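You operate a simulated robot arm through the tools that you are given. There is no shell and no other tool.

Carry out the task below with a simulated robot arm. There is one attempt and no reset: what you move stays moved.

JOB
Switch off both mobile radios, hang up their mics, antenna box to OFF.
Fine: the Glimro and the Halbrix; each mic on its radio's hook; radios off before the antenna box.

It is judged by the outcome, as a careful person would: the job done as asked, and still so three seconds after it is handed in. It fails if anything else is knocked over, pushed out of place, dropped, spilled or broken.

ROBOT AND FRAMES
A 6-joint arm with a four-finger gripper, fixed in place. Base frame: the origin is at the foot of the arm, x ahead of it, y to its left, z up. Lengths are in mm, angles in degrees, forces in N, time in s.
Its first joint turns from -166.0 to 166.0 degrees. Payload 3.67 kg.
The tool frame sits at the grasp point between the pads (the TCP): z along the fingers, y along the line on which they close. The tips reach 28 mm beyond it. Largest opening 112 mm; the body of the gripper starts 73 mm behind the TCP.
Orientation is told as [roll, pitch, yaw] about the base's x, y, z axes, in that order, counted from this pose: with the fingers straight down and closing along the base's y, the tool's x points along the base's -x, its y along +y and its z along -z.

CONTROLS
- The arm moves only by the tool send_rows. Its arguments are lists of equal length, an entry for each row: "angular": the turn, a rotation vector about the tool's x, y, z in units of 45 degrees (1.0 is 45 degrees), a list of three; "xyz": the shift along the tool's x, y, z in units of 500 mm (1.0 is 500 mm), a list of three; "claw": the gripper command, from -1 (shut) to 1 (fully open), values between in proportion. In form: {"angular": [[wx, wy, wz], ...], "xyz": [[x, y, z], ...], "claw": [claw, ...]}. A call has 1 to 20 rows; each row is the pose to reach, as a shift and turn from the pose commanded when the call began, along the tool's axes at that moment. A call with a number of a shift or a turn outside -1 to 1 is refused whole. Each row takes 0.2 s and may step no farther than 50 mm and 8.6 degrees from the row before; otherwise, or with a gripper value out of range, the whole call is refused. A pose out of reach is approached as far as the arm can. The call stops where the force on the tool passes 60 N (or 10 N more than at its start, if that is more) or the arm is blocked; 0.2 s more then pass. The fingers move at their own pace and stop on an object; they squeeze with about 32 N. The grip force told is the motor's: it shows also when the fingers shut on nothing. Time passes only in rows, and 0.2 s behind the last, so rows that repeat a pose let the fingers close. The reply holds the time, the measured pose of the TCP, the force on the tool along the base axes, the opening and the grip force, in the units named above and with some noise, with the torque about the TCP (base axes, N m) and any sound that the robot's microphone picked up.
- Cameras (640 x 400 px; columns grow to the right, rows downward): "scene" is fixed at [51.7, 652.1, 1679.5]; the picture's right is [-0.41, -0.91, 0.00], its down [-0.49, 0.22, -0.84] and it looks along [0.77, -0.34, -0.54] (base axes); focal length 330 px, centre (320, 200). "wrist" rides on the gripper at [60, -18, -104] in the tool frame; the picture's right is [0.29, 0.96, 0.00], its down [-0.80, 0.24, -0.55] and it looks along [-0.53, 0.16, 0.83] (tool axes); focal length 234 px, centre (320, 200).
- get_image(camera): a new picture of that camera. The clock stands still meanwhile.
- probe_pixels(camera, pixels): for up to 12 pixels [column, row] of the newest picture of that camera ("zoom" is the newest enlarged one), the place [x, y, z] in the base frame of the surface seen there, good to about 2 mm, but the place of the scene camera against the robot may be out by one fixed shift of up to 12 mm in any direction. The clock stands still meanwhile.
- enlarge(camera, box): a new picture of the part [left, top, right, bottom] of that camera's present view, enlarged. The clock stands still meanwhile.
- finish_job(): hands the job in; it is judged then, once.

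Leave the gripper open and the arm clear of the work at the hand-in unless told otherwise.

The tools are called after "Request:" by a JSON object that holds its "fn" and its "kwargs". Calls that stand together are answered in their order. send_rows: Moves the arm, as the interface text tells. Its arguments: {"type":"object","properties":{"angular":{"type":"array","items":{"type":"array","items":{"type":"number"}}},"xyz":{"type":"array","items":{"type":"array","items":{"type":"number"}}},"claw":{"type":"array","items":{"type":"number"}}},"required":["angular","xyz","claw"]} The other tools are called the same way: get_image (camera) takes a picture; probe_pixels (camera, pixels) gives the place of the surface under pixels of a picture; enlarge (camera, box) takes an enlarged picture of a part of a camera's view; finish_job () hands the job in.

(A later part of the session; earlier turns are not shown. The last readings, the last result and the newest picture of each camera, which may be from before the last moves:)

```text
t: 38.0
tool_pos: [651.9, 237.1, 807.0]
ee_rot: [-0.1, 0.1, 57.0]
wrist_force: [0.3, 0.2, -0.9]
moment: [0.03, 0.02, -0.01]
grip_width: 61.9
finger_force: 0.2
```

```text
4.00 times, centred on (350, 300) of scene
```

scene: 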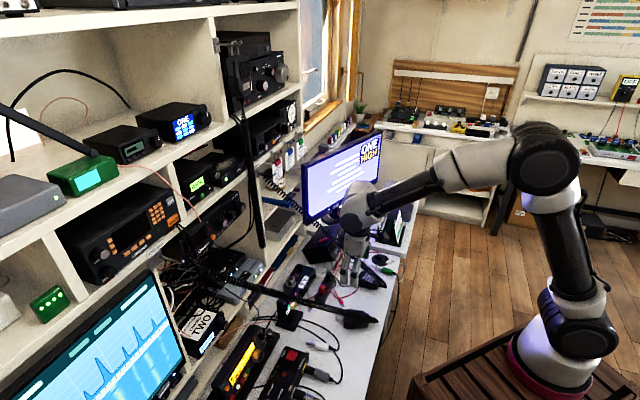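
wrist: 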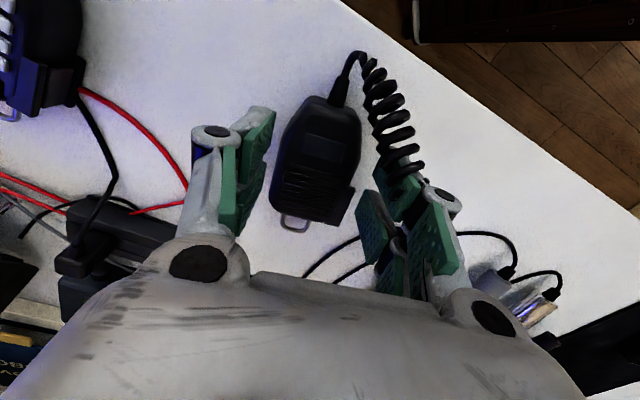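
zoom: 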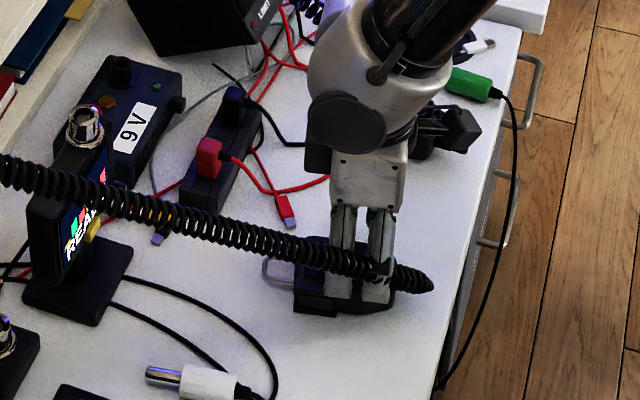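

The coil passes through the right finger with no force, so cords don't obstruct. Alignment is good; I descend 38 mm to TCP z≈769 (tips about 5 mm above the desk), then close.

Request:
{"fn": "send_rows", "kwargs": {"angular": [[0, 0, 0], [0, 0, 0], [0, 0, 0], [0, 0, 0]], "xyz": [[0, 0, 0.03], [0, 0, 0.055], [0, 0, 0.07], [0, 0, 0.076]], "claw": [0.11, 0.11, 0.11, 0.11]}}

Request:
{"fn": "get_image", "kwargs": {"camera": "wrist"}}

Request:
{"fn": "enlarge", "kwargs": {"camera": "scene", "box": [300, 250, 400, 350]}}

```text
t: 39.0
tool_pos: [650.4, 236.4, 767.1]
ee_rot: [-0.1, 0.2, 56.9]
wrist_force: [-0.1, -0.6, 0.6]
moment: [0.05, 0.01, 0.0]
grip_width: 62.0
finger_force: 0.0
```

```text
taken
```

wrist: 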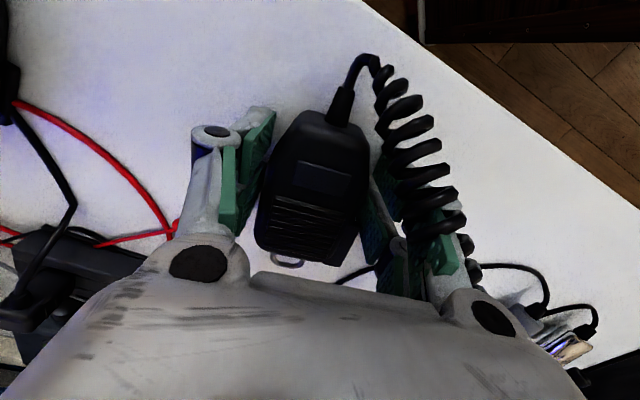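

```text
4.00 times, centred on (350, 300) of scene
```

zoom: 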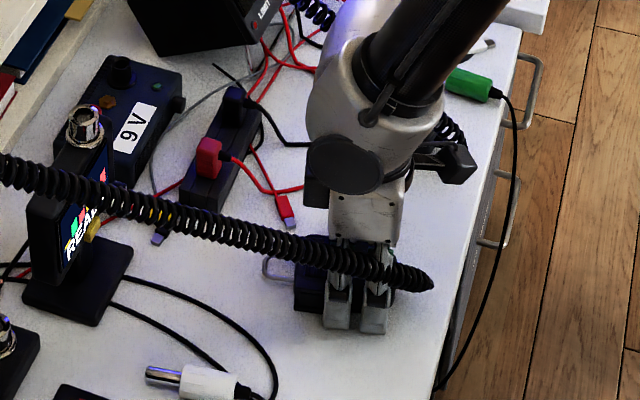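

I take a closer look at the fingers around the mic before closing.

Request:
{"fn": "enlarge", "kwargs": {"camera": "wrist", "box": [170, 80, 490, 290]}}

Request:
{"fn": "enlarge", "kwargs": {"camera": "scene", "box": [335, 280, 385, 340]}}

```text
1.90 times, centred on (330, 185) of wrist
```

zoom: 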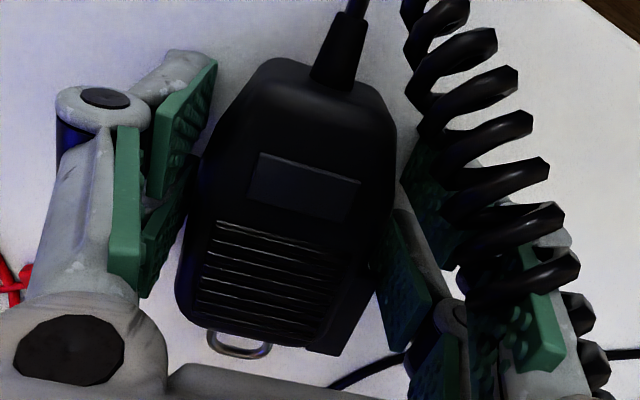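

```text
6.67 times, centred on (360, 310) of scene
```

zoom: 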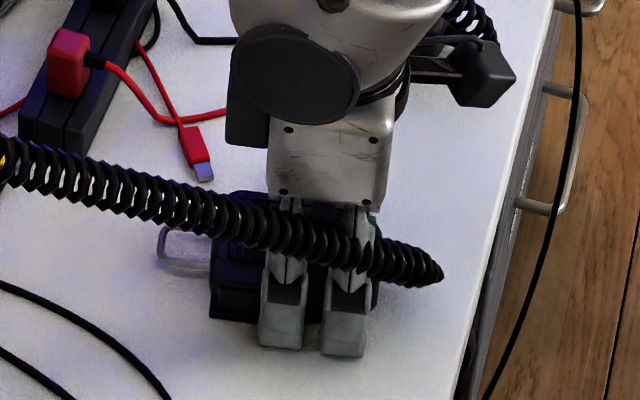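

Each finger is really a pair of prongs about 48 mm wide in total along the mic. I want both prongs on the mic's straight sides, so I'll shift about 16 mm toward the bail. First I check how far the red USB plug is.

Request:
{"fn": "probe_pixels", "kwargs": {"camera": "zoom", "pixels": [[205, 172], [195, 145], [283, 340], [345, 345], [180, 265], [230, 290]]}}

Request:
{"fn": "get_image", "kwargs": {"camera": "wrist"}}

Request:
{"fn": "probe_pixels", "kwargs": {"camera": "wrist", "pixels": [[290, 264], [275, 258], [262, 112], [270, 235], [350, 245], [365, 190], [180, 225], [175, 230]]}}

```text
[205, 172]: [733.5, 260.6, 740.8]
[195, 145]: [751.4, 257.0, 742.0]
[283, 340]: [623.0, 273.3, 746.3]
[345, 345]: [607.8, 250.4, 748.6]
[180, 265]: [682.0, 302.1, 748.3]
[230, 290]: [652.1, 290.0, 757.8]
```

```text
taken
```

wrist: 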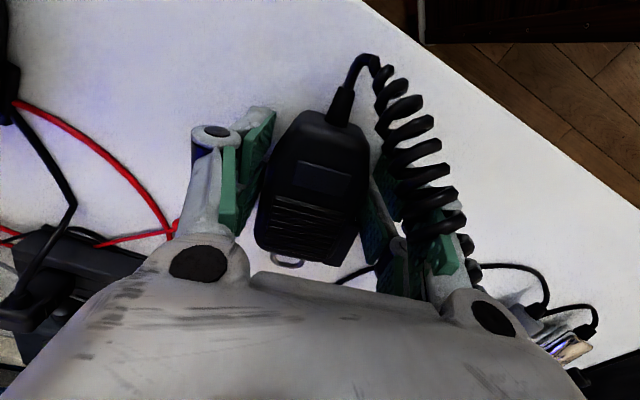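

```text
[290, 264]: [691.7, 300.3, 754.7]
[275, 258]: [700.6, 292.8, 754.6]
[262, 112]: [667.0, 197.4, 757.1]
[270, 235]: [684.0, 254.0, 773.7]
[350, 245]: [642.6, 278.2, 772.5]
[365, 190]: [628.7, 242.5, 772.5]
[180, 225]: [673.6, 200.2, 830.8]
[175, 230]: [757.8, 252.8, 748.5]
```

The plug is well clear. I shift 16 mm toward the bail with 68 mm opening, then close on the mic.

Request:
{"fn": "send_rows", "kwargs": {"angular": [[0, 0, 0], [0, 0, 0], [0, 0, 0], [0, 0, 0]], "xyz": [[0, 0, 0], [-0.016, 0, 0], [-0.032, 0, 0], [-0.032, 0, 0]], "claw": [0.22, 0.22, 0.22, 0.22]}}

Request:
{"fn": "get_image", "kwargs": {"camera": "wrist"}}

```text
t: 40.0
tool_pos: [660.0, 251.3, 766.7]
ee_rot: [-0.1, 0.1, 57.0]
wrist_force: [-0.8, 0.2, 0.4]
moment: [0.02, 0.01, 0.0]
grip_width: 68.4
finger_force: 0.0
```

```text
taken
```

wrist: 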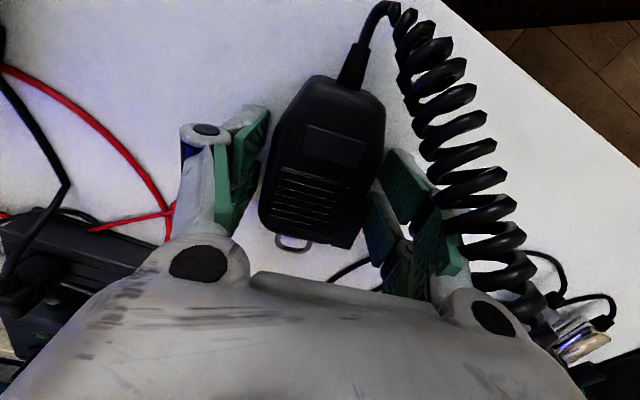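

Aligned within about 1 mm. I nudge 2 mm toward the push-to-talk side and close the fingers.

Request:
{"fn": "send_rows", "kwargs": {"angular": [[0, 0, 0], [0, 0, 0], [0, 0, 0], [0, 0, 0], [0, 0, 0]], "xyz": [[0, 0.004, 0], [0, 0.004, 0], [0, 0.004, 0], [0, 0.004, 0], [0, 0.004, 0]], "claw": [0.22, -1, -1, -1, -1]}}

Request:
{"fn": "get_image", "kwargs": {"camera": "wrist"}}

```text
t: 41.2
tool_pos: [657.7, 251.4, 767.3]
ee_rot: [-0.1, 0.2, 56.9]
wrist_force: [0.3, 0.8, 2.3]
moment: [0.08, 0.04, -0.02]
grip_width: 58.1
finger_force: 31.9
```

```text
taken
```

wrist: 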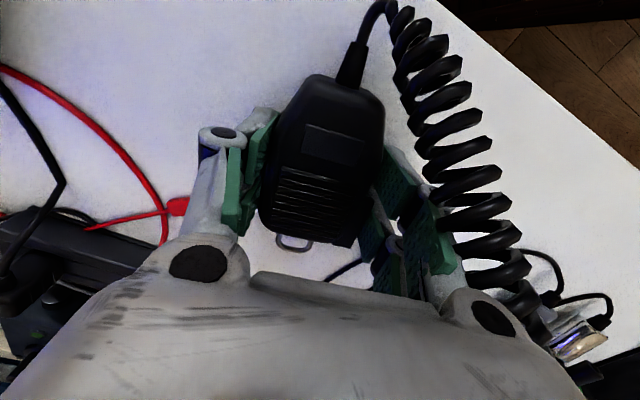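

The fingers hold the mic at 58 mm. I lift slowly 80 mm and check that it comes along.

Request:
{"fn": "send_rows", "kwargs": {"angular": [[0, 0, 0], [0, 0, 0], [0, 0, 0], [0, 0, 0], [0, 0, 0], [0, 0, 0]], "xyz": [[0, 0, -0.01], [0, 0, -0.03], [0, 0, -0.06], [0, 0, -0.1], [0, 0, -0.14], [0, 0, -0.16]], "claw": [-1, -1, -1, -1, -1, -1]}}

Request:
{"fn": "get_image", "kwargs": {"camera": "wrist"}}

Request:
{"fn": "enlarge", "kwargs": {"camera": "scene", "box": [290, 220, 430, 340]}}

```text
t: 42.6
tool_pos: [660.5, 251.5, 846.6]
ee_rot: [-0.1, 0.1, 57.0]
wrist_force: [-0.2, -0.2, -1.7]
moment: [0.02, 0.03, -0.03]
grip_width: 58.1
finger_force: 31.7
```

```text
taken
```

wrist: 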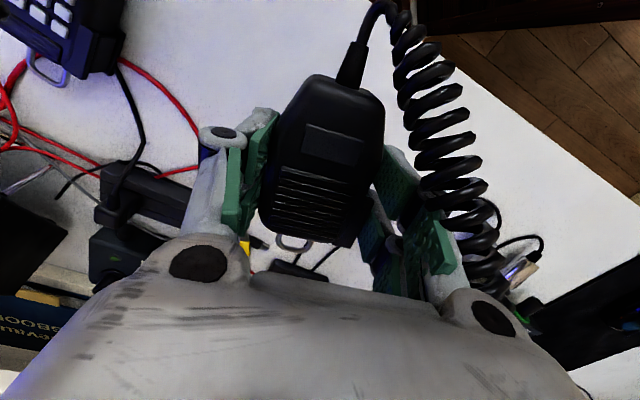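

```text
3.33 times, centred on (360, 280) of scene
```

zoom: 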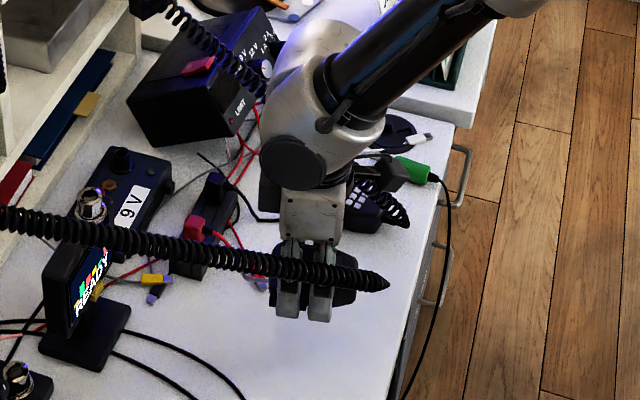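

The mic is held firmly. I measure the bail in the hand now, to know where the loop sits relative to the tool.

Request:
{"fn": "enlarge", "kwargs": {"camera": "wrist", "box": [240, 190, 380, 270]}}

```text
4.57 times, centred on (310, 230) of wrist
```

zoom: 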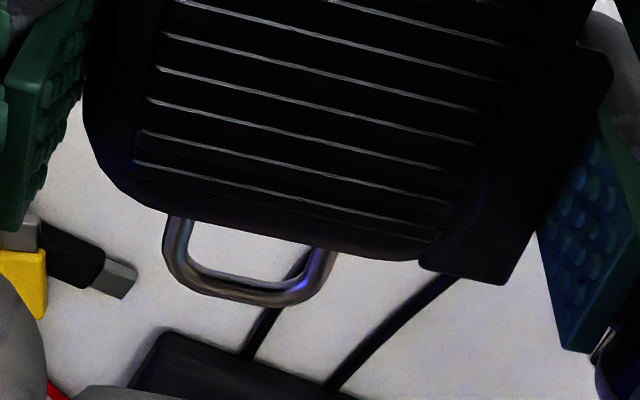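

Request:
{"fn": "probe_pixels", "kwargs": {"camera": "zoom", "pixels": [[174, 225], [172, 255], [185, 280], [240, 296], [300, 290], [320, 265], [325, 255], [130, 190], [415, 245], [470, 270], [160, 205], [300, 230]]}}

```text
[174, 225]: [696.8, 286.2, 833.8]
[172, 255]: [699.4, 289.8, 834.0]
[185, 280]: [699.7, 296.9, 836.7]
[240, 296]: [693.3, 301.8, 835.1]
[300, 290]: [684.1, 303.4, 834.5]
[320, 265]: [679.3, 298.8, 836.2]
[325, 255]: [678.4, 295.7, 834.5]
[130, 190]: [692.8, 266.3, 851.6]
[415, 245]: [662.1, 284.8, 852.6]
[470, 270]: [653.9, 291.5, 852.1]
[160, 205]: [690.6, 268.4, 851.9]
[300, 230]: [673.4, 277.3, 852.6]
```

In the tool frame the loop's inner opening spans 34–58 mm beyond the TCP along the mic, at tool z≈+13.6. Before carrying it to the Glimro hook I check obstacles near there in the scene (the monitor's edge and the dark things at far left).

Request:
{"fn": "get_image", "kwargs": {"camera": "scene"}}

Request:
{"fn": "probe_pixels", "kwargs": {"camera": "scene", "pixels": [[60, 130], [95, 152], [10, 110], [8, 280], [155, 272], [100, 330], [50, 300], [150, 290], [20, 190], [85, 180], [100, 270], [5, 310]]}}

```text
taken
```

scene: 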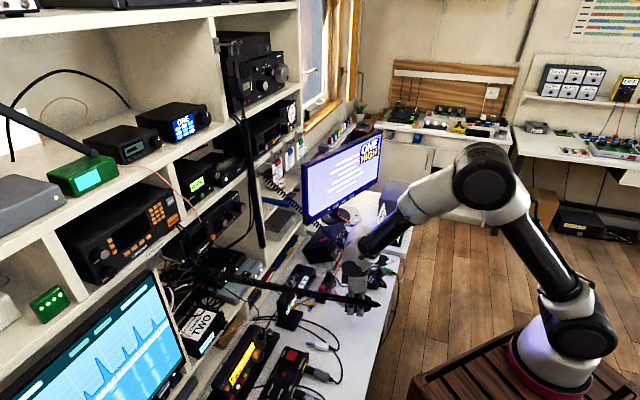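

```text
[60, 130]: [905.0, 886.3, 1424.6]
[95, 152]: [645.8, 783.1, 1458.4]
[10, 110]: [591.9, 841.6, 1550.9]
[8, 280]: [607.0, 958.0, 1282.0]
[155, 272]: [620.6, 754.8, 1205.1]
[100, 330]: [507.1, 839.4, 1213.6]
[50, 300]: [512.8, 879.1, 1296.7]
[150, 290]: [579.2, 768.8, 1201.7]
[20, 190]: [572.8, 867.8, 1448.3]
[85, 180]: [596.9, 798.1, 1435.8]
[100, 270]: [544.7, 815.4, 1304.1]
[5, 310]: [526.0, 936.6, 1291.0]
```

The monitor's front is at s≈951 and its right edge near t≈-117, so I'll hang the mic near the outer part of the rod and open only a little. I lift and carry the mic (tool still down) to about s=700, t=-60, z=1150.

Request:
{"fn": "send_rows", "kwargs": {"angular": [[0, 0, 0], [0, 0, 0], [0, 0, 0], [0, 0, 0], [0, 0, 0.0334], [0, 0, 0.0667], [0, 0, 0.1], [0, 0, 0.1335], [0, 0, 0.1669], [0, 0, 0.2], [0, 0, 0.2336], [0, 0, 0.267], [0, 0, 0.267]], "xyz": [[0, 0, -0.09], [0, 0, -0.18], [0, 0, -0.28], [0, 0, -0.38], [-0.0316, 0.0825, -0.4084], [-0.0633, 0.165, -0.4368], [-0.0949, 0.2475, -0.4651], [-0.1265, 0.33, -0.4935], [-0.1581, 0.4125, -0.5219], [-0.1898, 0.495, -0.5503], [-0.2214, 0.5775, -0.5786], [-0.253, 0.66, -0.607], [-0.253, 0.66, -0.607]], "claw": [-1, -1, -1, -1, -1, -1, -1, -1, -1, -1, -1, -1, -1]}}

Request:
{"fn": "get_image", "kwargs": {"camera": "scene"}}

Request:
{"fn": "get_image", "kwargs": {"camera": "wrist"}}

```text
t: 45.4
tool_pos: [451.8, 539.1, 1151.9]
ee_rot: [-0.1, 0.3, 44.9]
wrist_force: [-0.2, -0.4, -0.9]
moment: [-0.01, 0.0, -0.01]
grip_width: 58.3
finger_force: 31.7
```

```text
taken
```

scene: 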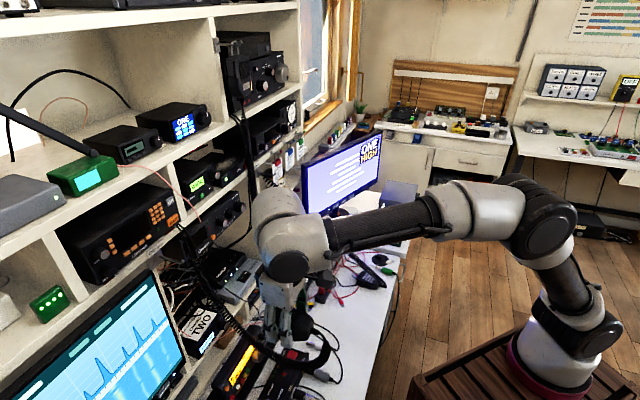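

```text
taken
```

wrist: 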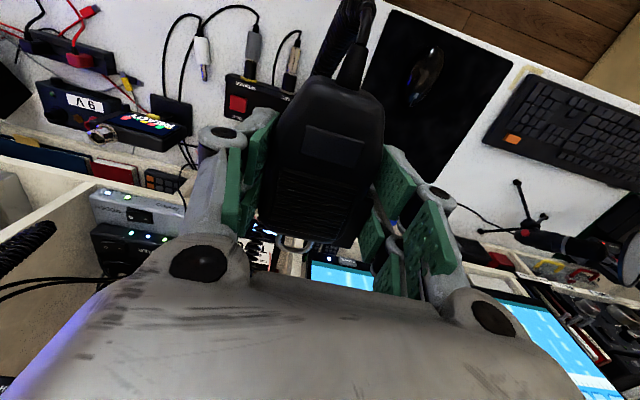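

Now I pitch the tool up 45° here (mic rises to have its bail up), moving forward 40 mm.

Request:
{"fn": "send_rows", "kwargs": {"angular": [[0, -0.1667, 0], [0, -0.3333, 0], [0, -0.5, 0], [0, -0.6667, 0], [0, -0.8333, 0], [0, -1.0, 0], [0, -1.0, 0]], "xyz": [[-0.0133, 0.0033, 0], [-0.0267, 0.0067, 0], [-0.04, 0.01, 0], [-0.0533, 0.0133, 0], [-0.0667, 0.0167, 0], [-0.08, 0.02, 0], [-0.08, 0.02, 0]], "claw": [-1, -1, -1, -1, -1, -1, -1]}}

```text
t: 47.0
tool_pos: [471.8, 575.3, 1149.3]
ee_rot: [0.0, -45.0, 45.0]
wrist_force: [0.7, -0.1, -0.6]
moment: [-0.03, -0.01, 0.0]
grip_width: 58.0
finger_force: 31.8
```

Request:
{"fn": "send_rows", "kwargs": {"angular": [[0, -0.1667, 0], [0, -0.3333, 0], [0, -0.5, 0], [0, -0.6667, 0], [0, -0.8333, 0], [0, -1.0, 0], [0, -1.0, 0]], "xyz": [[-0.0259, 0.0017, 0.0071], [-0.0519, 0.0033, 0.0141], [-0.0778, 0.005, 0.0212], [-0.1037, 0.0067, 0.0283], [-0.1297, 0.0083, 0.0353], [-0.1556, 0.01, 0.0424], [-0.1556, 0.01, 0.0424]], "claw": [-1, -1, -1, -1, -1, -1, -1]}}

Request:
{"fn": "get_image", "kwargs": {"camera": "scene"}}

Request:
{"fn": "get_image", "kwargs": {"camera": "wrist"}}

```text
t: 48.6
tool_pos: [518.7, 629.4, 1188.6]
ee_rot: [-99.9, -90.0, 144.7]
wrist_force: [-0.1, 0.6, -2.3]
moment: [-0.01, 0.01, 0.0]
grip_width: 58.3
finger_force: 31.8
```

```text
taken
```

scene: 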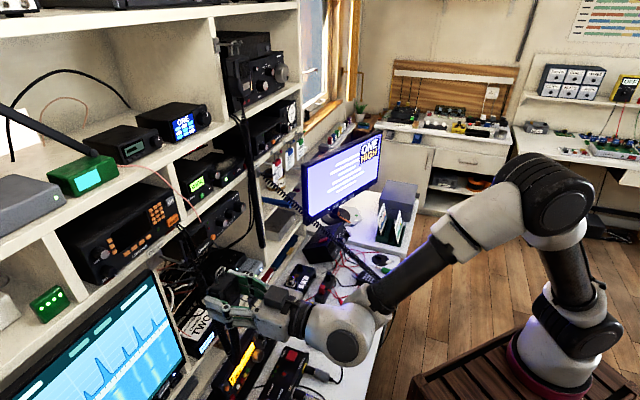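

```text
taken
```

wrist: 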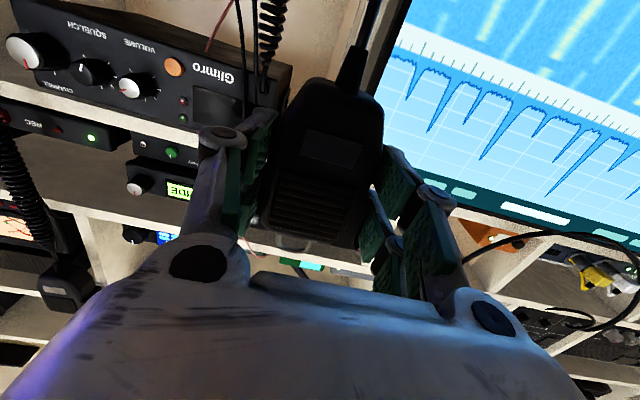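

The mic now stands bail-up in the hand at s≈812, t≈-78. The hook is hidden behind the mic in the wrist view, so I use the enlarged scene view.

Request:
{"fn": "enlarge", "kwargs": {"camera": "scene", "box": [160, 230, 260, 330]}}

Request:
{"fn": "enlarge", "kwargs": {"camera": "scene", "box": [165, 240, 225, 300]}}

```text
4.00 times, centred on (210, 280) of scene
```

zoom: 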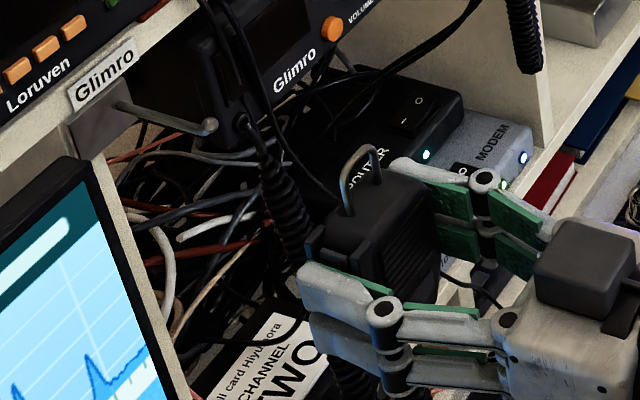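

```text
6.67 times, centred on (195, 270) of scene
```

zoom: 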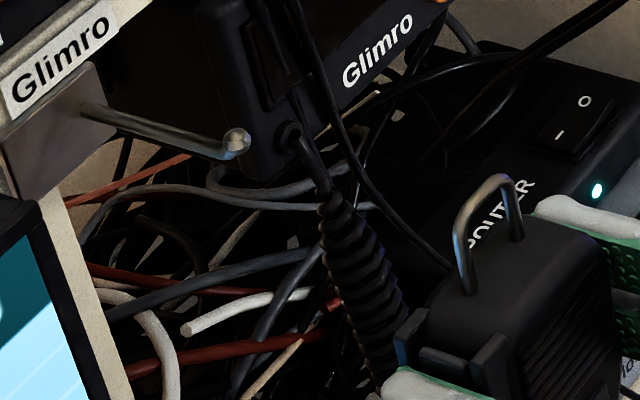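

I measure the hook and the bail in the same scene zoom, so the camera's own offset cancels.

Request:
{"fn": "probe_pixels", "kwargs": {"camera": "zoom", "pixels": [[237, 143], [237, 135], [225, 150], [200, 144], [150, 128], [100, 112], [487, 183], [470, 200], [462, 250], [515, 195], [516, 225], [500, 270]]}}

```text
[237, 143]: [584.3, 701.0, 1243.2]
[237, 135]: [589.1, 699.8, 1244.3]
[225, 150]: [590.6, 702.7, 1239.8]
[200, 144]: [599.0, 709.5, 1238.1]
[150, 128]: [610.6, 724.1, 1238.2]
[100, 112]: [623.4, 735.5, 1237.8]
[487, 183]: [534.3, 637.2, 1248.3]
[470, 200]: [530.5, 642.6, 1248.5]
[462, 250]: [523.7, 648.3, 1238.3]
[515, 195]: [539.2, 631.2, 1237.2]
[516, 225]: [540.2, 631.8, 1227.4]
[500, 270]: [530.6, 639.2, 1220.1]
```

In the scene frame the rod is at t≈-79, z≈1237 (ball top ≈1247), while the loop's opening spans z 1221–1244.5 centred at t≈-76.5. I raise 8 mm, shift 1.7 mm left and advance 66 mm to just before the ball.

Request:
{"fn": "send_rows", "kwargs": {"angular": [[0, 0, 0], [0, 0, 0], [0, 0, 0], [0, 0, 0]], "xyz": [[-0.016, 0.0034, 0.03], [-0.016, 0.0034, 0.08], [-0.016, 0.0034, 0.12], [-0.016, 0.0034, 0.132]], "claw": [-1, -1, -1, -1]}}

Request:
{"fn": "enlarge", "kwargs": {"camera": "scene", "box": [165, 240, 225, 300]}}

Request:
{"fn": "get_image", "kwargs": {"camera": "wrist"}}

```text
t: 49.6
tool_pos: [565.2, 676.0, 1195.6]
ee_rot: [-68.8, -90.0, 113.6]
wrist_force: [0.4, -0.7, -1.2]
moment: [-0.04, 0.04, 0.0]
grip_width: 58.2
finger_force: 32.1
```

```text
6.67 times, centred on (195, 270) of scene
```

zoom: 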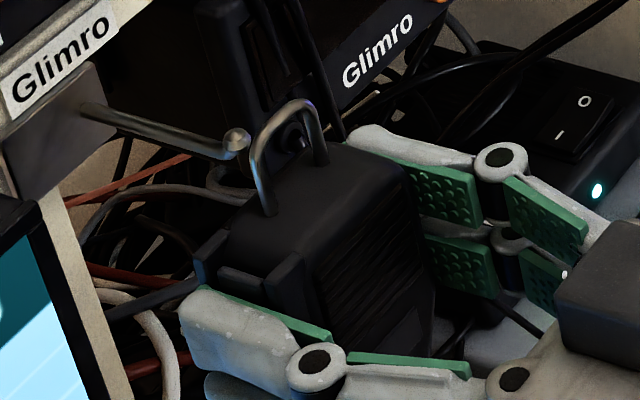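

```text
taken
```

wrist: 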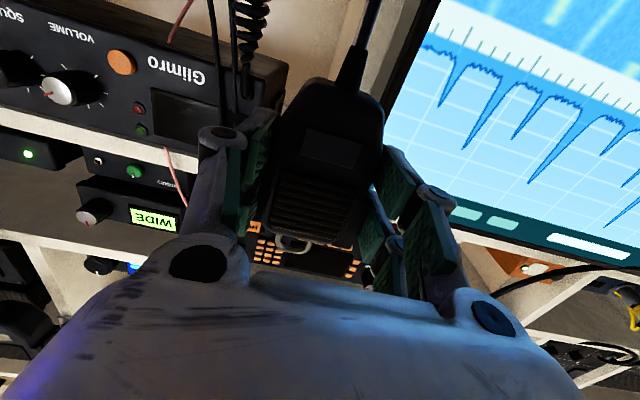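

I measure ball and loop again at this closer stage.

Request:
{"fn": "probe_pixels", "kwargs": {"camera": "zoom", "pixels": [[236, 142], [230, 150], [258, 160], [264, 200], [318, 140], [320, 155], [288, 107], [303, 103], [270, 118], [290, 175], [205, 265], [215, 245]]}}

```text
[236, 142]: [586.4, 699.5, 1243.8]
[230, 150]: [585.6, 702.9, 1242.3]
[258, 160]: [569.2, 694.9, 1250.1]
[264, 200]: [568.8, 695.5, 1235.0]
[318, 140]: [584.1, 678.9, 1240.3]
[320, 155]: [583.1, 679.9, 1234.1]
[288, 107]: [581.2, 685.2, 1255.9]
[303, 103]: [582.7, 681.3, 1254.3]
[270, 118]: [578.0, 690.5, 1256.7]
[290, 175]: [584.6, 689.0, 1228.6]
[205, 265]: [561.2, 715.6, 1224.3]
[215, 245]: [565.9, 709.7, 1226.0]
```

The loop is centred on the ball within about 1 mm both ways. I advance 28 mm in small steps so the loop passes over the ball onto the rod.

Request:
{"fn": "send_rows", "kwargs": {"angular": [[0, 0, 0], [0, 0, 0], [0, 0, 0], [0, 0, 0], [0, 0, 0], [0, 0, 0], [0, 0, 0]], "xyz": [[0, 0, 0.008], [0, 0, 0.016], [0, 0, 0.024], [0, 0, 0.032], [0, 0, 0.04], [0, 0, 0.048], [0, 0, 0.056]], "claw": [-1, -1, -1, -1, -1, -1, -1]}}

Request:
{"fn": "enlarge", "kwargs": {"camera": "scene", "box": [165, 240, 225, 300]}}

```text
t: 51.2
tool_pos: [582.2, 694.3, 1195.9]
ee_rot: [-50.6, -89.8, 95.6]
wrist_force: [0.8, 0.6, -1.3]
moment: [0.02, 0.01, -0.01]
grip_width: 58.2
finger_force: 31.9
```

```text
6.67 times, centred on (195, 270) of scene
```

zoom: 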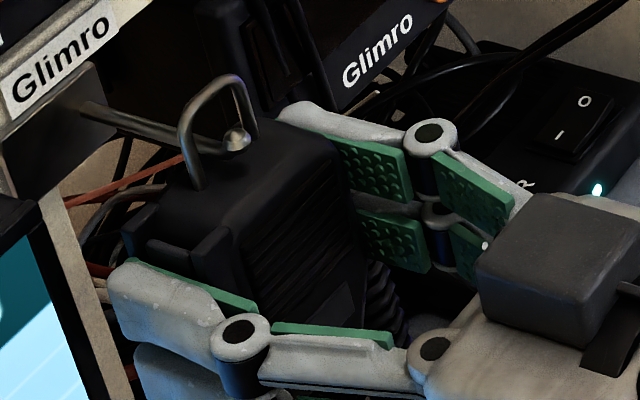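

The ball is through the loop. I advance 8 mm more and lower the mic about 13 mm until the bail rests on the rod.

Request:
{"fn": "send_rows", "kwargs": {"angular": [[0, 0, 0], [0, 0, 0], [0, 0, 0], [0, 0, 0], [0, 0, 0], [0, 0, 0], [0, 0, 0], [0, 0, 0]], "xyz": [[0, 0, 0.008], [0, 0, 0.016], [0.006, 0, 0.016], [0.012, 0, 0.016], [0.018, 0, 0.016], [0.022, 0, 0.016], [0.024, 0, 0.016], [0.026, 0, 0.016]], "claw": [-1, -1, -1, -1, -1, -1, -1, -1]}}

Request:
{"fn": "enlarge", "kwargs": {"camera": "scene", "box": [165, 240, 225, 300]}}

```text
t: 53.0
tool_pos: [587.9, 701.2, 1184.0]
ee_rot: [-72.8, -89.9, 117.8]
wrist_force: [-1.1, 0.8, 0.7]
moment: [0.0, -0.04, 0.03]
grip_width: 58.0
finger_force: 32.2
```

```text
6.67 times, centred on (195, 270) of scene
```

zoom: 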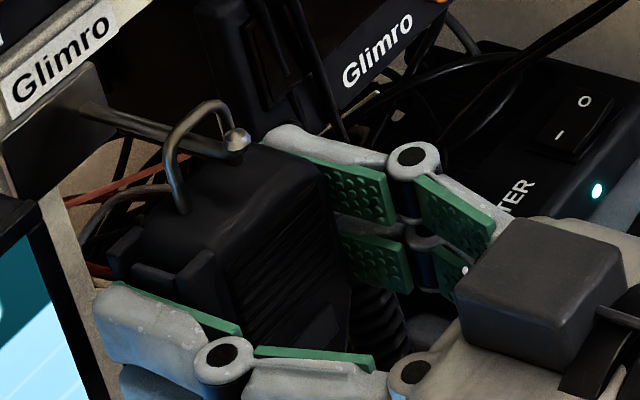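

I check the remaining gap between the loop's top and the rod.

Request:
{"fn": "probe_pixels", "kwargs": {"camera": "zoom", "pixels": [[205, 105], [190, 115], [172, 160], [180, 195], [235, 128], [140, 122], [195, 140], [236, 142], [110, 290], [95, 300]]}}

```text
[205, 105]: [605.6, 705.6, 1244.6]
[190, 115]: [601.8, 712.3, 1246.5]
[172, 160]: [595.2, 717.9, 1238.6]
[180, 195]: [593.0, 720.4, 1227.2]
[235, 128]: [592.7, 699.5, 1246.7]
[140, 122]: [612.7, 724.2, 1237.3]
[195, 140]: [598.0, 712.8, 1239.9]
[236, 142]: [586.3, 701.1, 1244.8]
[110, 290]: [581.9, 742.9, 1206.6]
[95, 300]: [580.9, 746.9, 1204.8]
```

About 2.7 mm remain. I lower 3 mm more, then open gently to 74 mm.

Request:
{"fn": "send_rows", "kwargs": {"angular": [[0, 0, 0], [0, 0, 0], [0, 0, 0]], "xyz": [[0.003, 0, 0], [0.006, 0, 0], [0.0065, 0, 0]], "claw": [-1, -1, -1]}}

Request:
{"fn": "send_rows", "kwargs": {"angular": [[0, 0, 0], [0, 0, 0], [0, 0, 0], [0, 0, 0]], "xyz": [[0, 0, 0], [0, 0, 0], [0, 0, 0], [0, 0, 0]], "claw": [0.1, 0.2, 0.32, 0.32]}}

Request:
{"fn": "enlarge", "kwargs": {"camera": "scene", "box": [160, 230, 240, 310]}}

Request:
{"fn": "get_image", "kwargs": {"camera": "wrist"}}

```text
t: 53.8
tool_pos: [588.4, 700.8, 1185.4]
ee_rot: [-166.1, -89.8, -149.0]
wrist_force: [-0.2, 7.5, 19.3]
moment: [-0.27, -0.2, 0.06]
grip_width: 58.0
finger_force: 31.5
```

```text
t: 54.8
tool_pos: [587.1, 699.9, 1182.0]
ee_rot: [-55.5, -89.9, 100.4]
wrist_force: [-0.4, -0.7, -0.1]
moment: [-0.01, 0.0, -0.01]
grip_width: 74.0
finger_force: 0.0
```

```text
5.00 times, centred on (200, 270) of scene
```

zoom: 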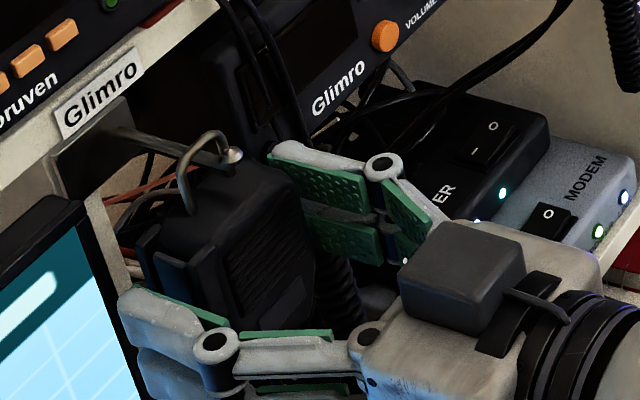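

```text
taken
```

wrist: 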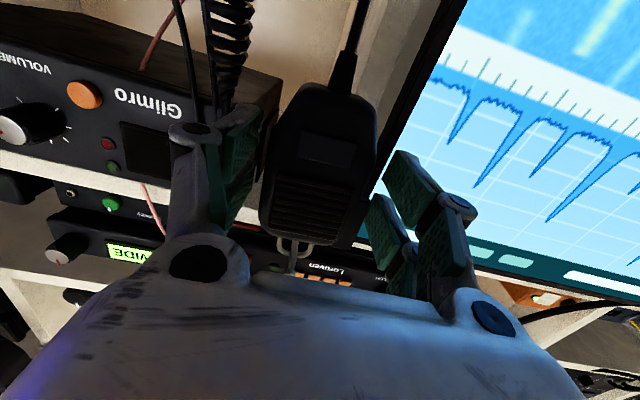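

The bail rests on the rod and the mic hangs free between the open fingers. I back straight out 100 mm.

Request:
{"fn": "send_rows", "kwargs": {"angular": [[0, 0, 0], [0, 0, 0], [0, 0, 0], [0, 0, 0], [0, 0, 0]], "xyz": [[0, 0, -0.03], [0, 0, -0.07], [0, 0, -0.12], [0, 0, -0.17], [0, 0, -0.2]], "claw": [0.32, 0.32, 0.32, 0.32, 0.32]}}

Request:
{"fn": "enlarge", "kwargs": {"camera": "scene", "box": [160, 230, 260, 330]}}

Request:
{"fn": "get_image", "kwargs": {"camera": "wrist"}}

```text
t: 56.0
tool_pos: [516.3, 629.9, 1181.6]
ee_rot: [-80.7, -89.9, 125.5]
wrist_force: [-0.3, -0.3, -0.6]
moment: [0.02, 0.01, 0.02]
grip_width: 74.3
finger_force: 0.0
```

```text
4.00 times, centred on (210, 280) of scene
```

zoom: 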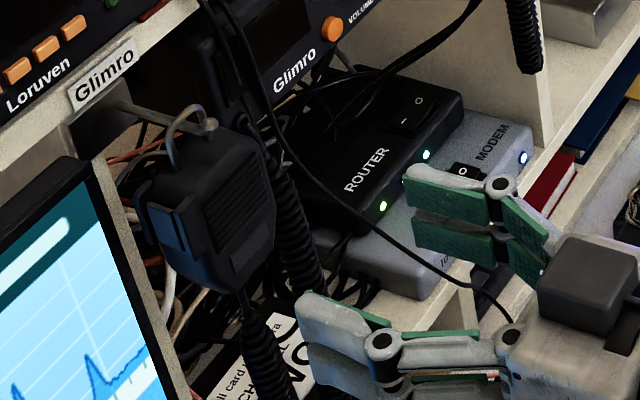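

```text
taken
```

wrist: 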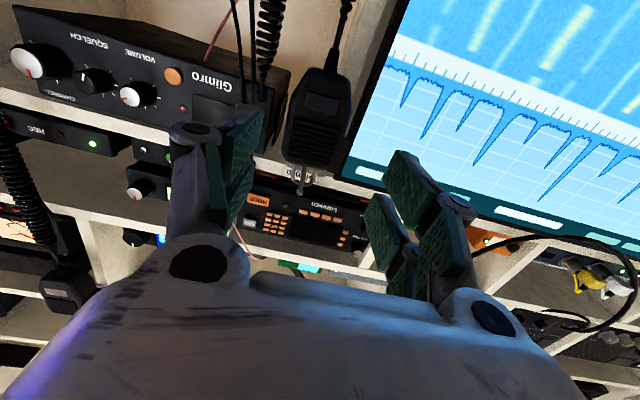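

Mic 1 hangs on the Glimro hook. Now mic 2: I pitch the tool back down in two steps while moving away from the shelf.

Request:
{"fn": "send_rows", "kwargs": {"angular": [[0, 0.1667, 0], [0, 0.3333, 0], [0, 0.5, 0], [0, 0.6667, 0], [0, 0.8333, 0], [0, 1.0, 0], [0, 1.0, 0]], "xyz": [[0.0, 0, -0.0233], [0.0, 0, -0.0467], [0.0, 0, -0.07], [0.0, 0, -0.0933], [0.0, 0, -0.1167], [0.0, 0, -0.14], [0.0, 0, -0.14]], "claw": [0.5, 1, 1, 1, 1, 1, 1]}}

```text
t: 57.6
tool_pos: [468.7, 580.7, 1183.1]
ee_rot: [-0.1, -44.9, 45.2]
wrist_force: [0.5, -1.1, -1.0]
moment: [0.0, -0.01, 0.0]
grip_width: 112.0
finger_force: 0.0
```

Request:
{"fn": "send_rows", "kwargs": {"angular": [[0, 0.1667, 0], [0, 0.3333, 0], [0, 0.5, 0], [0, 0.6667, 0], [0, 0.8333, 0], [0, 1.0, 0], [0, 1.0, 0]], "xyz": [[0.0, -0.0833, 0], [0.0, -0.1667, 0], [0.0, -0.25, 0], [0.0, -0.3333, 0], [0.0, -0.4167, 0], [0.0, -0.5, 0], [0, -0.5, 0]], "claw": [1, 1, 1, 1, 1, 1, 1]}}

```text
t: 59.2
tool_pos: [644.0, 402.3, 1182.4]
ee_rot: [0.0, 0.0, 45.1]
wrist_force: [-0.4, 0.3, 0.6]
moment: [0.0, -0.05, 0.0]
grip_width: 112.1
finger_force: 0.2
```

Request:
{"fn": "send_rows", "kwargs": {"angular": [[0, 0, 0], [0, 0, 0], [0, 0, 0], [0, 0, 0], [0, 0, 0], [0, 0, 0], [0, 0, 0], [0, 0, 0], [0, 0, 0]], "xyz": [[0.0267, -0.0713, 0.043], [0.0534, -0.1425, 0.086], [0.0801, -0.2138, 0.129], [0.1068, -0.285, 0.172], [0.1335, -0.3563, 0.215], [0.1602, -0.4275, 0.258], [0.1869, -0.4988, 0.301], [0.2136, -0.57, 0.344], [0.2136, -0.57, 0.344]], "claw": [1, 1, 1, 1, 1, 1, 1, 1, 1]}}

Request:
{"fn": "get_image", "kwargs": {"camera": "wrist"}}

Request:
{"fn": "get_image", "kwargs": {"camera": "scene"}}

```text
t: 61.2
tool_pos: [773.4, 126.6, 1009.7]
ee_rot: [-0.1, 0.2, 44.8]
wrist_force: [0.5, 0.5, -0.2]
moment: [-0.02, 0.0, 0.0]
grip_width: 111.9
finger_force: 0.0
```

```text
taken
```

wrist: 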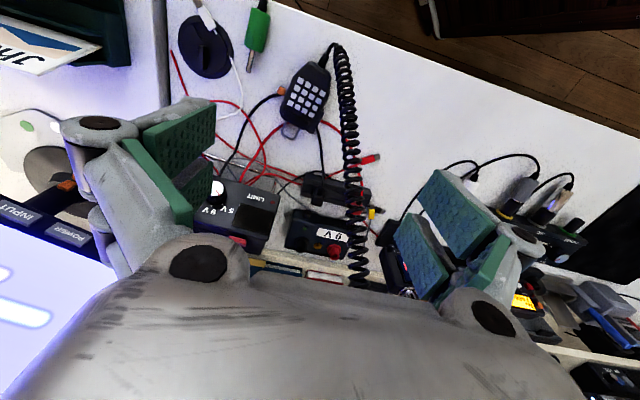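

```text
taken
```

scene: 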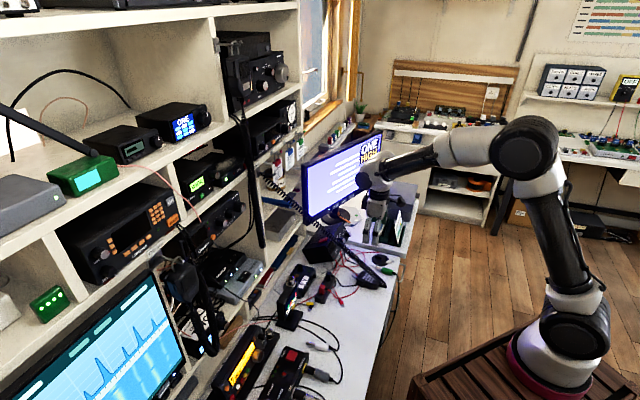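

Mic 2 (with keypad) is at wrist (305,90), among red and black leads. I zoom in.

Request:
{"fn": "enlarge", "kwargs": {"camera": "wrist", "box": [255, 40, 375, 150]}}

```text
3.64 times, centred on (315, 95) of wrist
```

zoom: 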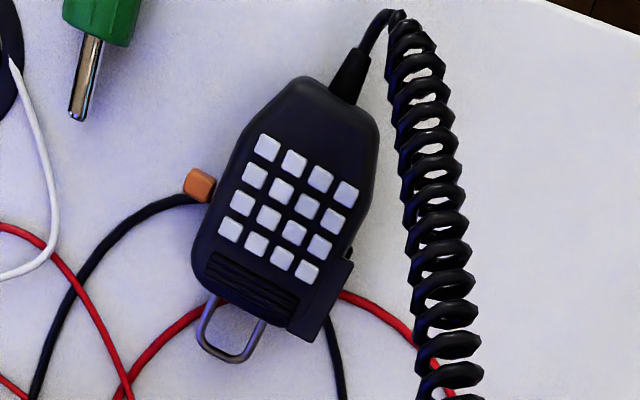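

Request:
{"fn": "probe_pixels", "kwargs": {"camera": "zoom", "pixels": [[267, 148], [346, 194], [231, 229], [307, 271], [238, 200], [200, 185], [375, 160], [320, 310], [205, 315], [262, 335], [235, 360], [200, 260]]}}

Request:
{"fn": "probe_pixels", "kwargs": {"camera": "zoom", "pixels": [[225, 140], [195, 240], [360, 220], [350, 265], [305, 80], [368, 60], [410, 100], [430, 180], [445, 280], [210, 190], [188, 178], [80, 100]]}}

```text
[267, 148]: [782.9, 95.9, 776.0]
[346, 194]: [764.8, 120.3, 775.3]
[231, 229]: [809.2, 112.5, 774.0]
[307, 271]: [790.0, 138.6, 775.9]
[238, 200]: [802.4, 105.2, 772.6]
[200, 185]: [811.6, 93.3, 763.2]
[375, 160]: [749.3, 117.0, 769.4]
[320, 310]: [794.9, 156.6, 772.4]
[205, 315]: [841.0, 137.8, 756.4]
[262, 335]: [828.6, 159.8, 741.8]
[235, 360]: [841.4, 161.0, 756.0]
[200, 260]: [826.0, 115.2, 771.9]
```

```text
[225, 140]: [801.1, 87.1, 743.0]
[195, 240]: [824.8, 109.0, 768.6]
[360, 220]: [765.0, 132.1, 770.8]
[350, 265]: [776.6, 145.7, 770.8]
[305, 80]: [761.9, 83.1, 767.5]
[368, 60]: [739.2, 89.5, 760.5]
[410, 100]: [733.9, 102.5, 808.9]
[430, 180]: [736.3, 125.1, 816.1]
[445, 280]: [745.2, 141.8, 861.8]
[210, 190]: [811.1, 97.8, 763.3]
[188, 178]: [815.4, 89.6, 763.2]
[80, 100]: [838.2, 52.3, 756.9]
```

An orange stub stands out from the mic's left side at about lateral -27…-39 mm. I zoom tight to see what it is, and measure the bail better.

Request:
{"fn": "enlarge", "kwargs": {"camera": "wrist", "box": [278, 75, 328, 145]}}

Request:
{"fn": "enlarge", "kwargs": {"camera": "scene", "box": [345, 260, 405, 305]}}

```text
5.71 times, centred on (303, 110) of wrist
```

zoom: 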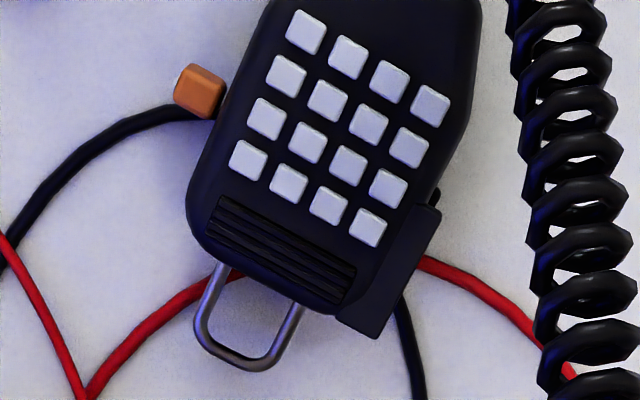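

```text
8.89 times, centred on (375, 282) of scene
```

zoom: 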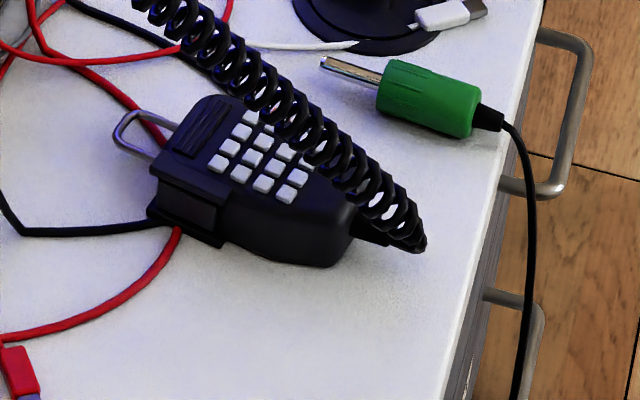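

Request:
{"fn": "enlarge", "kwargs": {"camera": "wrist", "box": [278, 75, 328, 145]}}

Request:
{"fn": "probe_pixels", "kwargs": {"camera": "zoom", "pixels": [[195, 78], [215, 95], [182, 98], [205, 112], [222, 100], [205, 285], [215, 345], [250, 362], [290, 330], [270, 345], [300, 305], [340, 320]]}}

Request:
{"fn": "probe_pixels", "kwargs": {"camera": "zoom", "pixels": [[306, 32], [430, 105], [248, 160], [368, 227], [225, 200], [355, 270], [345, 295], [190, 210], [235, 100], [465, 130], [440, 210], [385, 330]]}}

```text
5.71 times, centred on (303, 110) of wrist
```

zoom: 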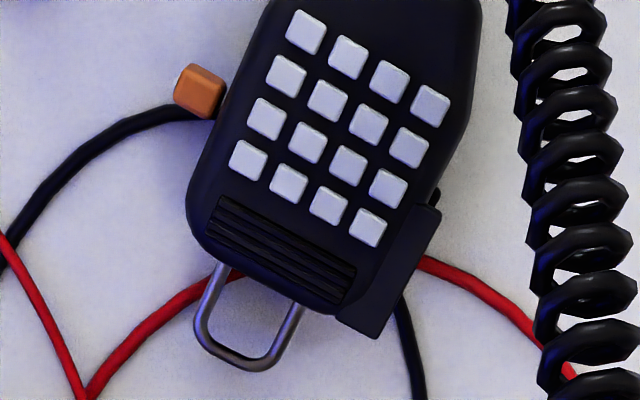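

```text
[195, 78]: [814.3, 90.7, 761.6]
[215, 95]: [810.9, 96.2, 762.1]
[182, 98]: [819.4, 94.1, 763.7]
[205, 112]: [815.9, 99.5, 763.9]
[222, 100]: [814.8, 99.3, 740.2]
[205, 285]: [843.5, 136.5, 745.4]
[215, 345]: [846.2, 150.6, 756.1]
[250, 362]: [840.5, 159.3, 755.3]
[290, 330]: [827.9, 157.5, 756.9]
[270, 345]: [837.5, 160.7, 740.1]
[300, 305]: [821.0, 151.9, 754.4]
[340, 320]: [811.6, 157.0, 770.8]
```

```text
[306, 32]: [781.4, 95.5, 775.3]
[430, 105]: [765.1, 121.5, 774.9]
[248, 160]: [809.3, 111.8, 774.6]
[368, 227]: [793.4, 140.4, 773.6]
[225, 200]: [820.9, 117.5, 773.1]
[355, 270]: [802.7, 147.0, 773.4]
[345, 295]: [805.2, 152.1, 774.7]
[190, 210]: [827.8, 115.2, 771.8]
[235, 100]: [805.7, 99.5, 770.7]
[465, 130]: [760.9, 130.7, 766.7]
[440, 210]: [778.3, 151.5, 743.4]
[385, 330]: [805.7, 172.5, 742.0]
```

The orange stub tops out at z≈763 and may not be part of the mic. I move the camera to the mic's other side to see it from there.

Request:
{"fn": "send_rows", "kwargs": {"angular": [[0, 0, 0], [0, 0, 0], [0, 0, 0]], "xyz": [[0.0047, -0.0581, 0.04], [0.0095, -0.1161, 0.08], [0.0142, -0.1742, 0.12]], "claw": [1, 1, 1]}}

Request:
{"fn": "get_image", "kwargs": {"camera": "wrist"}}

```text
t: 62.0
tool_pos: [827.2, 62.0, 950.4]
ee_rot: [0.0, 0.0, 45.0]
wrist_force: [-0.5, 0.9, 0.8]
moment: [-0.02, 0.01, -0.02]
grip_width: 111.7
finger_force: 0.1
```

```text
taken
```

wrist: 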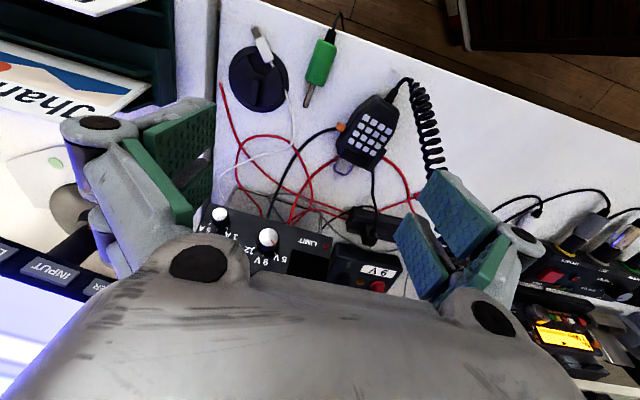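

Request:
{"fn": "enlarge", "kwargs": {"camera": "wrist", "box": [315, 85, 415, 185]}}

Request:
{"fn": "enlarge", "kwargs": {"camera": "wrist", "box": [325, 105, 365, 145]}}

```text
4.00 times, centred on (365, 135) of wrist
```

zoom: 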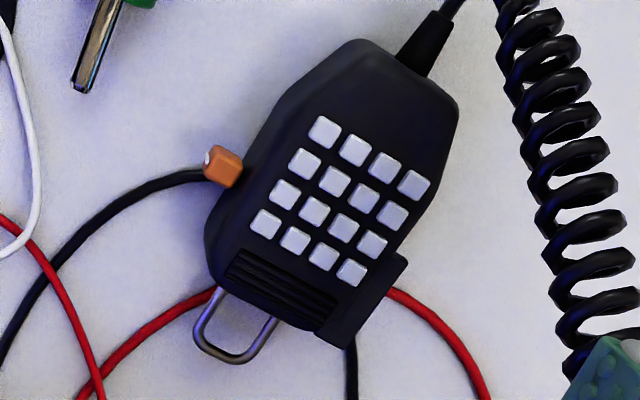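

```text
10.00 times, centred on (345, 125) of wrist
```

zoom: 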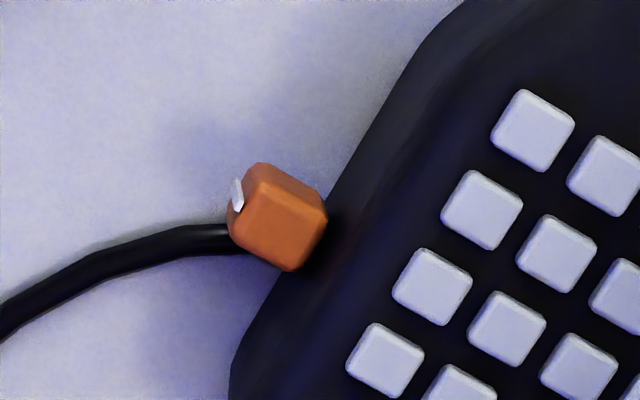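

The orange piece is a small knob on the mic's own side. I'll grip cord-side of it. I measure the keypad and bail again from this side to refine the axis.

Request:
{"fn": "enlarge", "kwargs": {"camera": "wrist", "box": [315, 85, 415, 185]}}

Request:
{"fn": "probe_pixels", "kwargs": {"camera": "zoom", "pixels": [[324, 132], [413, 184], [265, 223], [351, 272], [198, 325], [235, 362], [268, 340], [210, 300], [240, 250], [330, 330], [455, 110], [270, 120]]}}

Request:
{"fn": "probe_pixels", "kwargs": {"camera": "zoom", "pixels": [[225, 160], [237, 165], [225, 180], [212, 260], [400, 262], [375, 300], [345, 345], [360, 50], [250, 150], [430, 205], [405, 245], [222, 150]]}}

```text
4.00 times, centred on (365, 135) of wrist
```

zoom: 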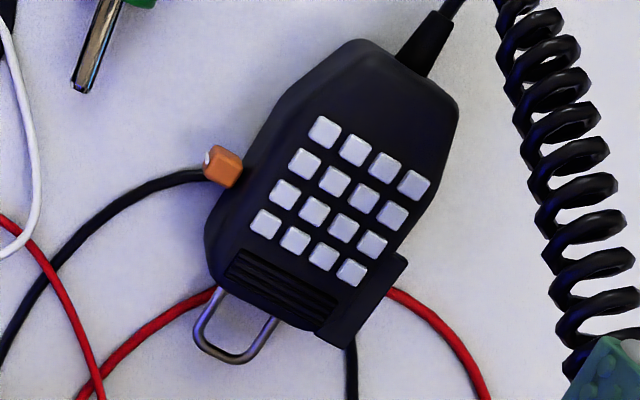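

```text
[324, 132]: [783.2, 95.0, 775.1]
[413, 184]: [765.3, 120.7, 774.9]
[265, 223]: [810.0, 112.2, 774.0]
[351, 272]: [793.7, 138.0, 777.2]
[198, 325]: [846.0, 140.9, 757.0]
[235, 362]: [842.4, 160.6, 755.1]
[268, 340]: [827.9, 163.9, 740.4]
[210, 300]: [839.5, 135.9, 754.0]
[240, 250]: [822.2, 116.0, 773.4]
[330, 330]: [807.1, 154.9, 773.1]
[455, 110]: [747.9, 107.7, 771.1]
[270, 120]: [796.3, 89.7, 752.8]
```

```text
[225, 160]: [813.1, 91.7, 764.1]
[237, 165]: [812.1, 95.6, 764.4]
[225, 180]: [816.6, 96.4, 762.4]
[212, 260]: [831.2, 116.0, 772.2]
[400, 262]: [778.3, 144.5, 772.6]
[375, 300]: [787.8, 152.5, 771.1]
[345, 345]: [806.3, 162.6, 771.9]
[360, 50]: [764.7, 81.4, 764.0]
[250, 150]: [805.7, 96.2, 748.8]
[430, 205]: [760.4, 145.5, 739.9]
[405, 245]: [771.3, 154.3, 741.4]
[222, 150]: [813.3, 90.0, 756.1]
```

Axis of mic 2 is 33°, sides at ±27 mm; I'll grip at about (769,105), clear of the orange knob (4 mm) and the talk bar. I turn to yaw 33° and go above it at z≈880 with 70 mm opening.

Request:
{"fn": "send_rows", "kwargs": {"angular": [[0, 0, 0.0889], [0, 0, 0.1778], [0, 0, 0.2667], [0, 0, 0.2667]], "xyz": [[0.0071, 0.0476, 0.0467], [0.0143, 0.0951, 0.0933], [0.0214, 0.1427, 0.14], [0.0214, 0.1427, 0.14]], "claw": [0.25, 0.25, 0.25, 0.25]}}

Request:
{"fn": "get_image", "kwargs": {"camera": "wrist"}}

```text
t: 63.0
tool_pos: [770.4, 104.7, 878.4]
ee_rot: [-0.1, 0.1, 33.0]
wrist_force: [0.5, 0.1, 0.3]
moment: [0.04, 0.0, -0.01]
grip_width: 69.8
finger_force: 0.1
```

```text
taken
```

wrist: 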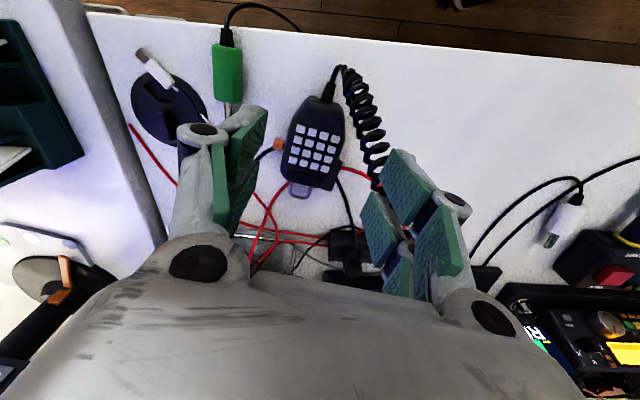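

I check the green plug's distance to the left finger before going down.

Request:
{"fn": "probe_pixels", "kwargs": {"camera": "wrist", "pixels": [[228, 55], [228, 95], [228, 108], [240, 85], [278, 145], [265, 153], [315, 140], [300, 192]]}}

Request:
{"fn": "enlarge", "kwargs": {"camera": "wrist", "box": [220, 60, 420, 220]}}

```text
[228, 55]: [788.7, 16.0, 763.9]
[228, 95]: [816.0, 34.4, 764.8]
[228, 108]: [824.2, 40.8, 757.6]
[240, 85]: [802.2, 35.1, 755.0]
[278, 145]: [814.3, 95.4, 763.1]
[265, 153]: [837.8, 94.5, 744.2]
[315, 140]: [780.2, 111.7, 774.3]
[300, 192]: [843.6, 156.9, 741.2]
```

```text
2.50 times, centred on (320, 140) of wrist
```

zoom: 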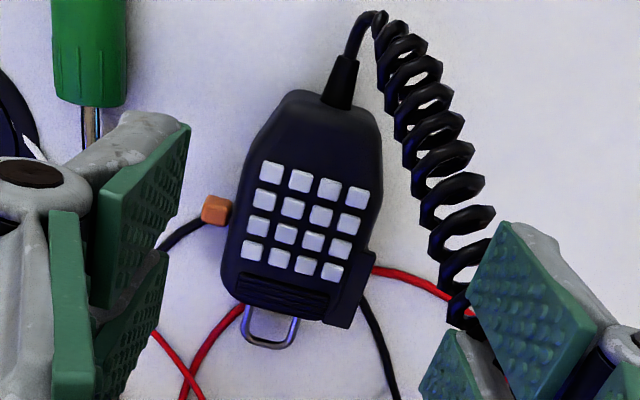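

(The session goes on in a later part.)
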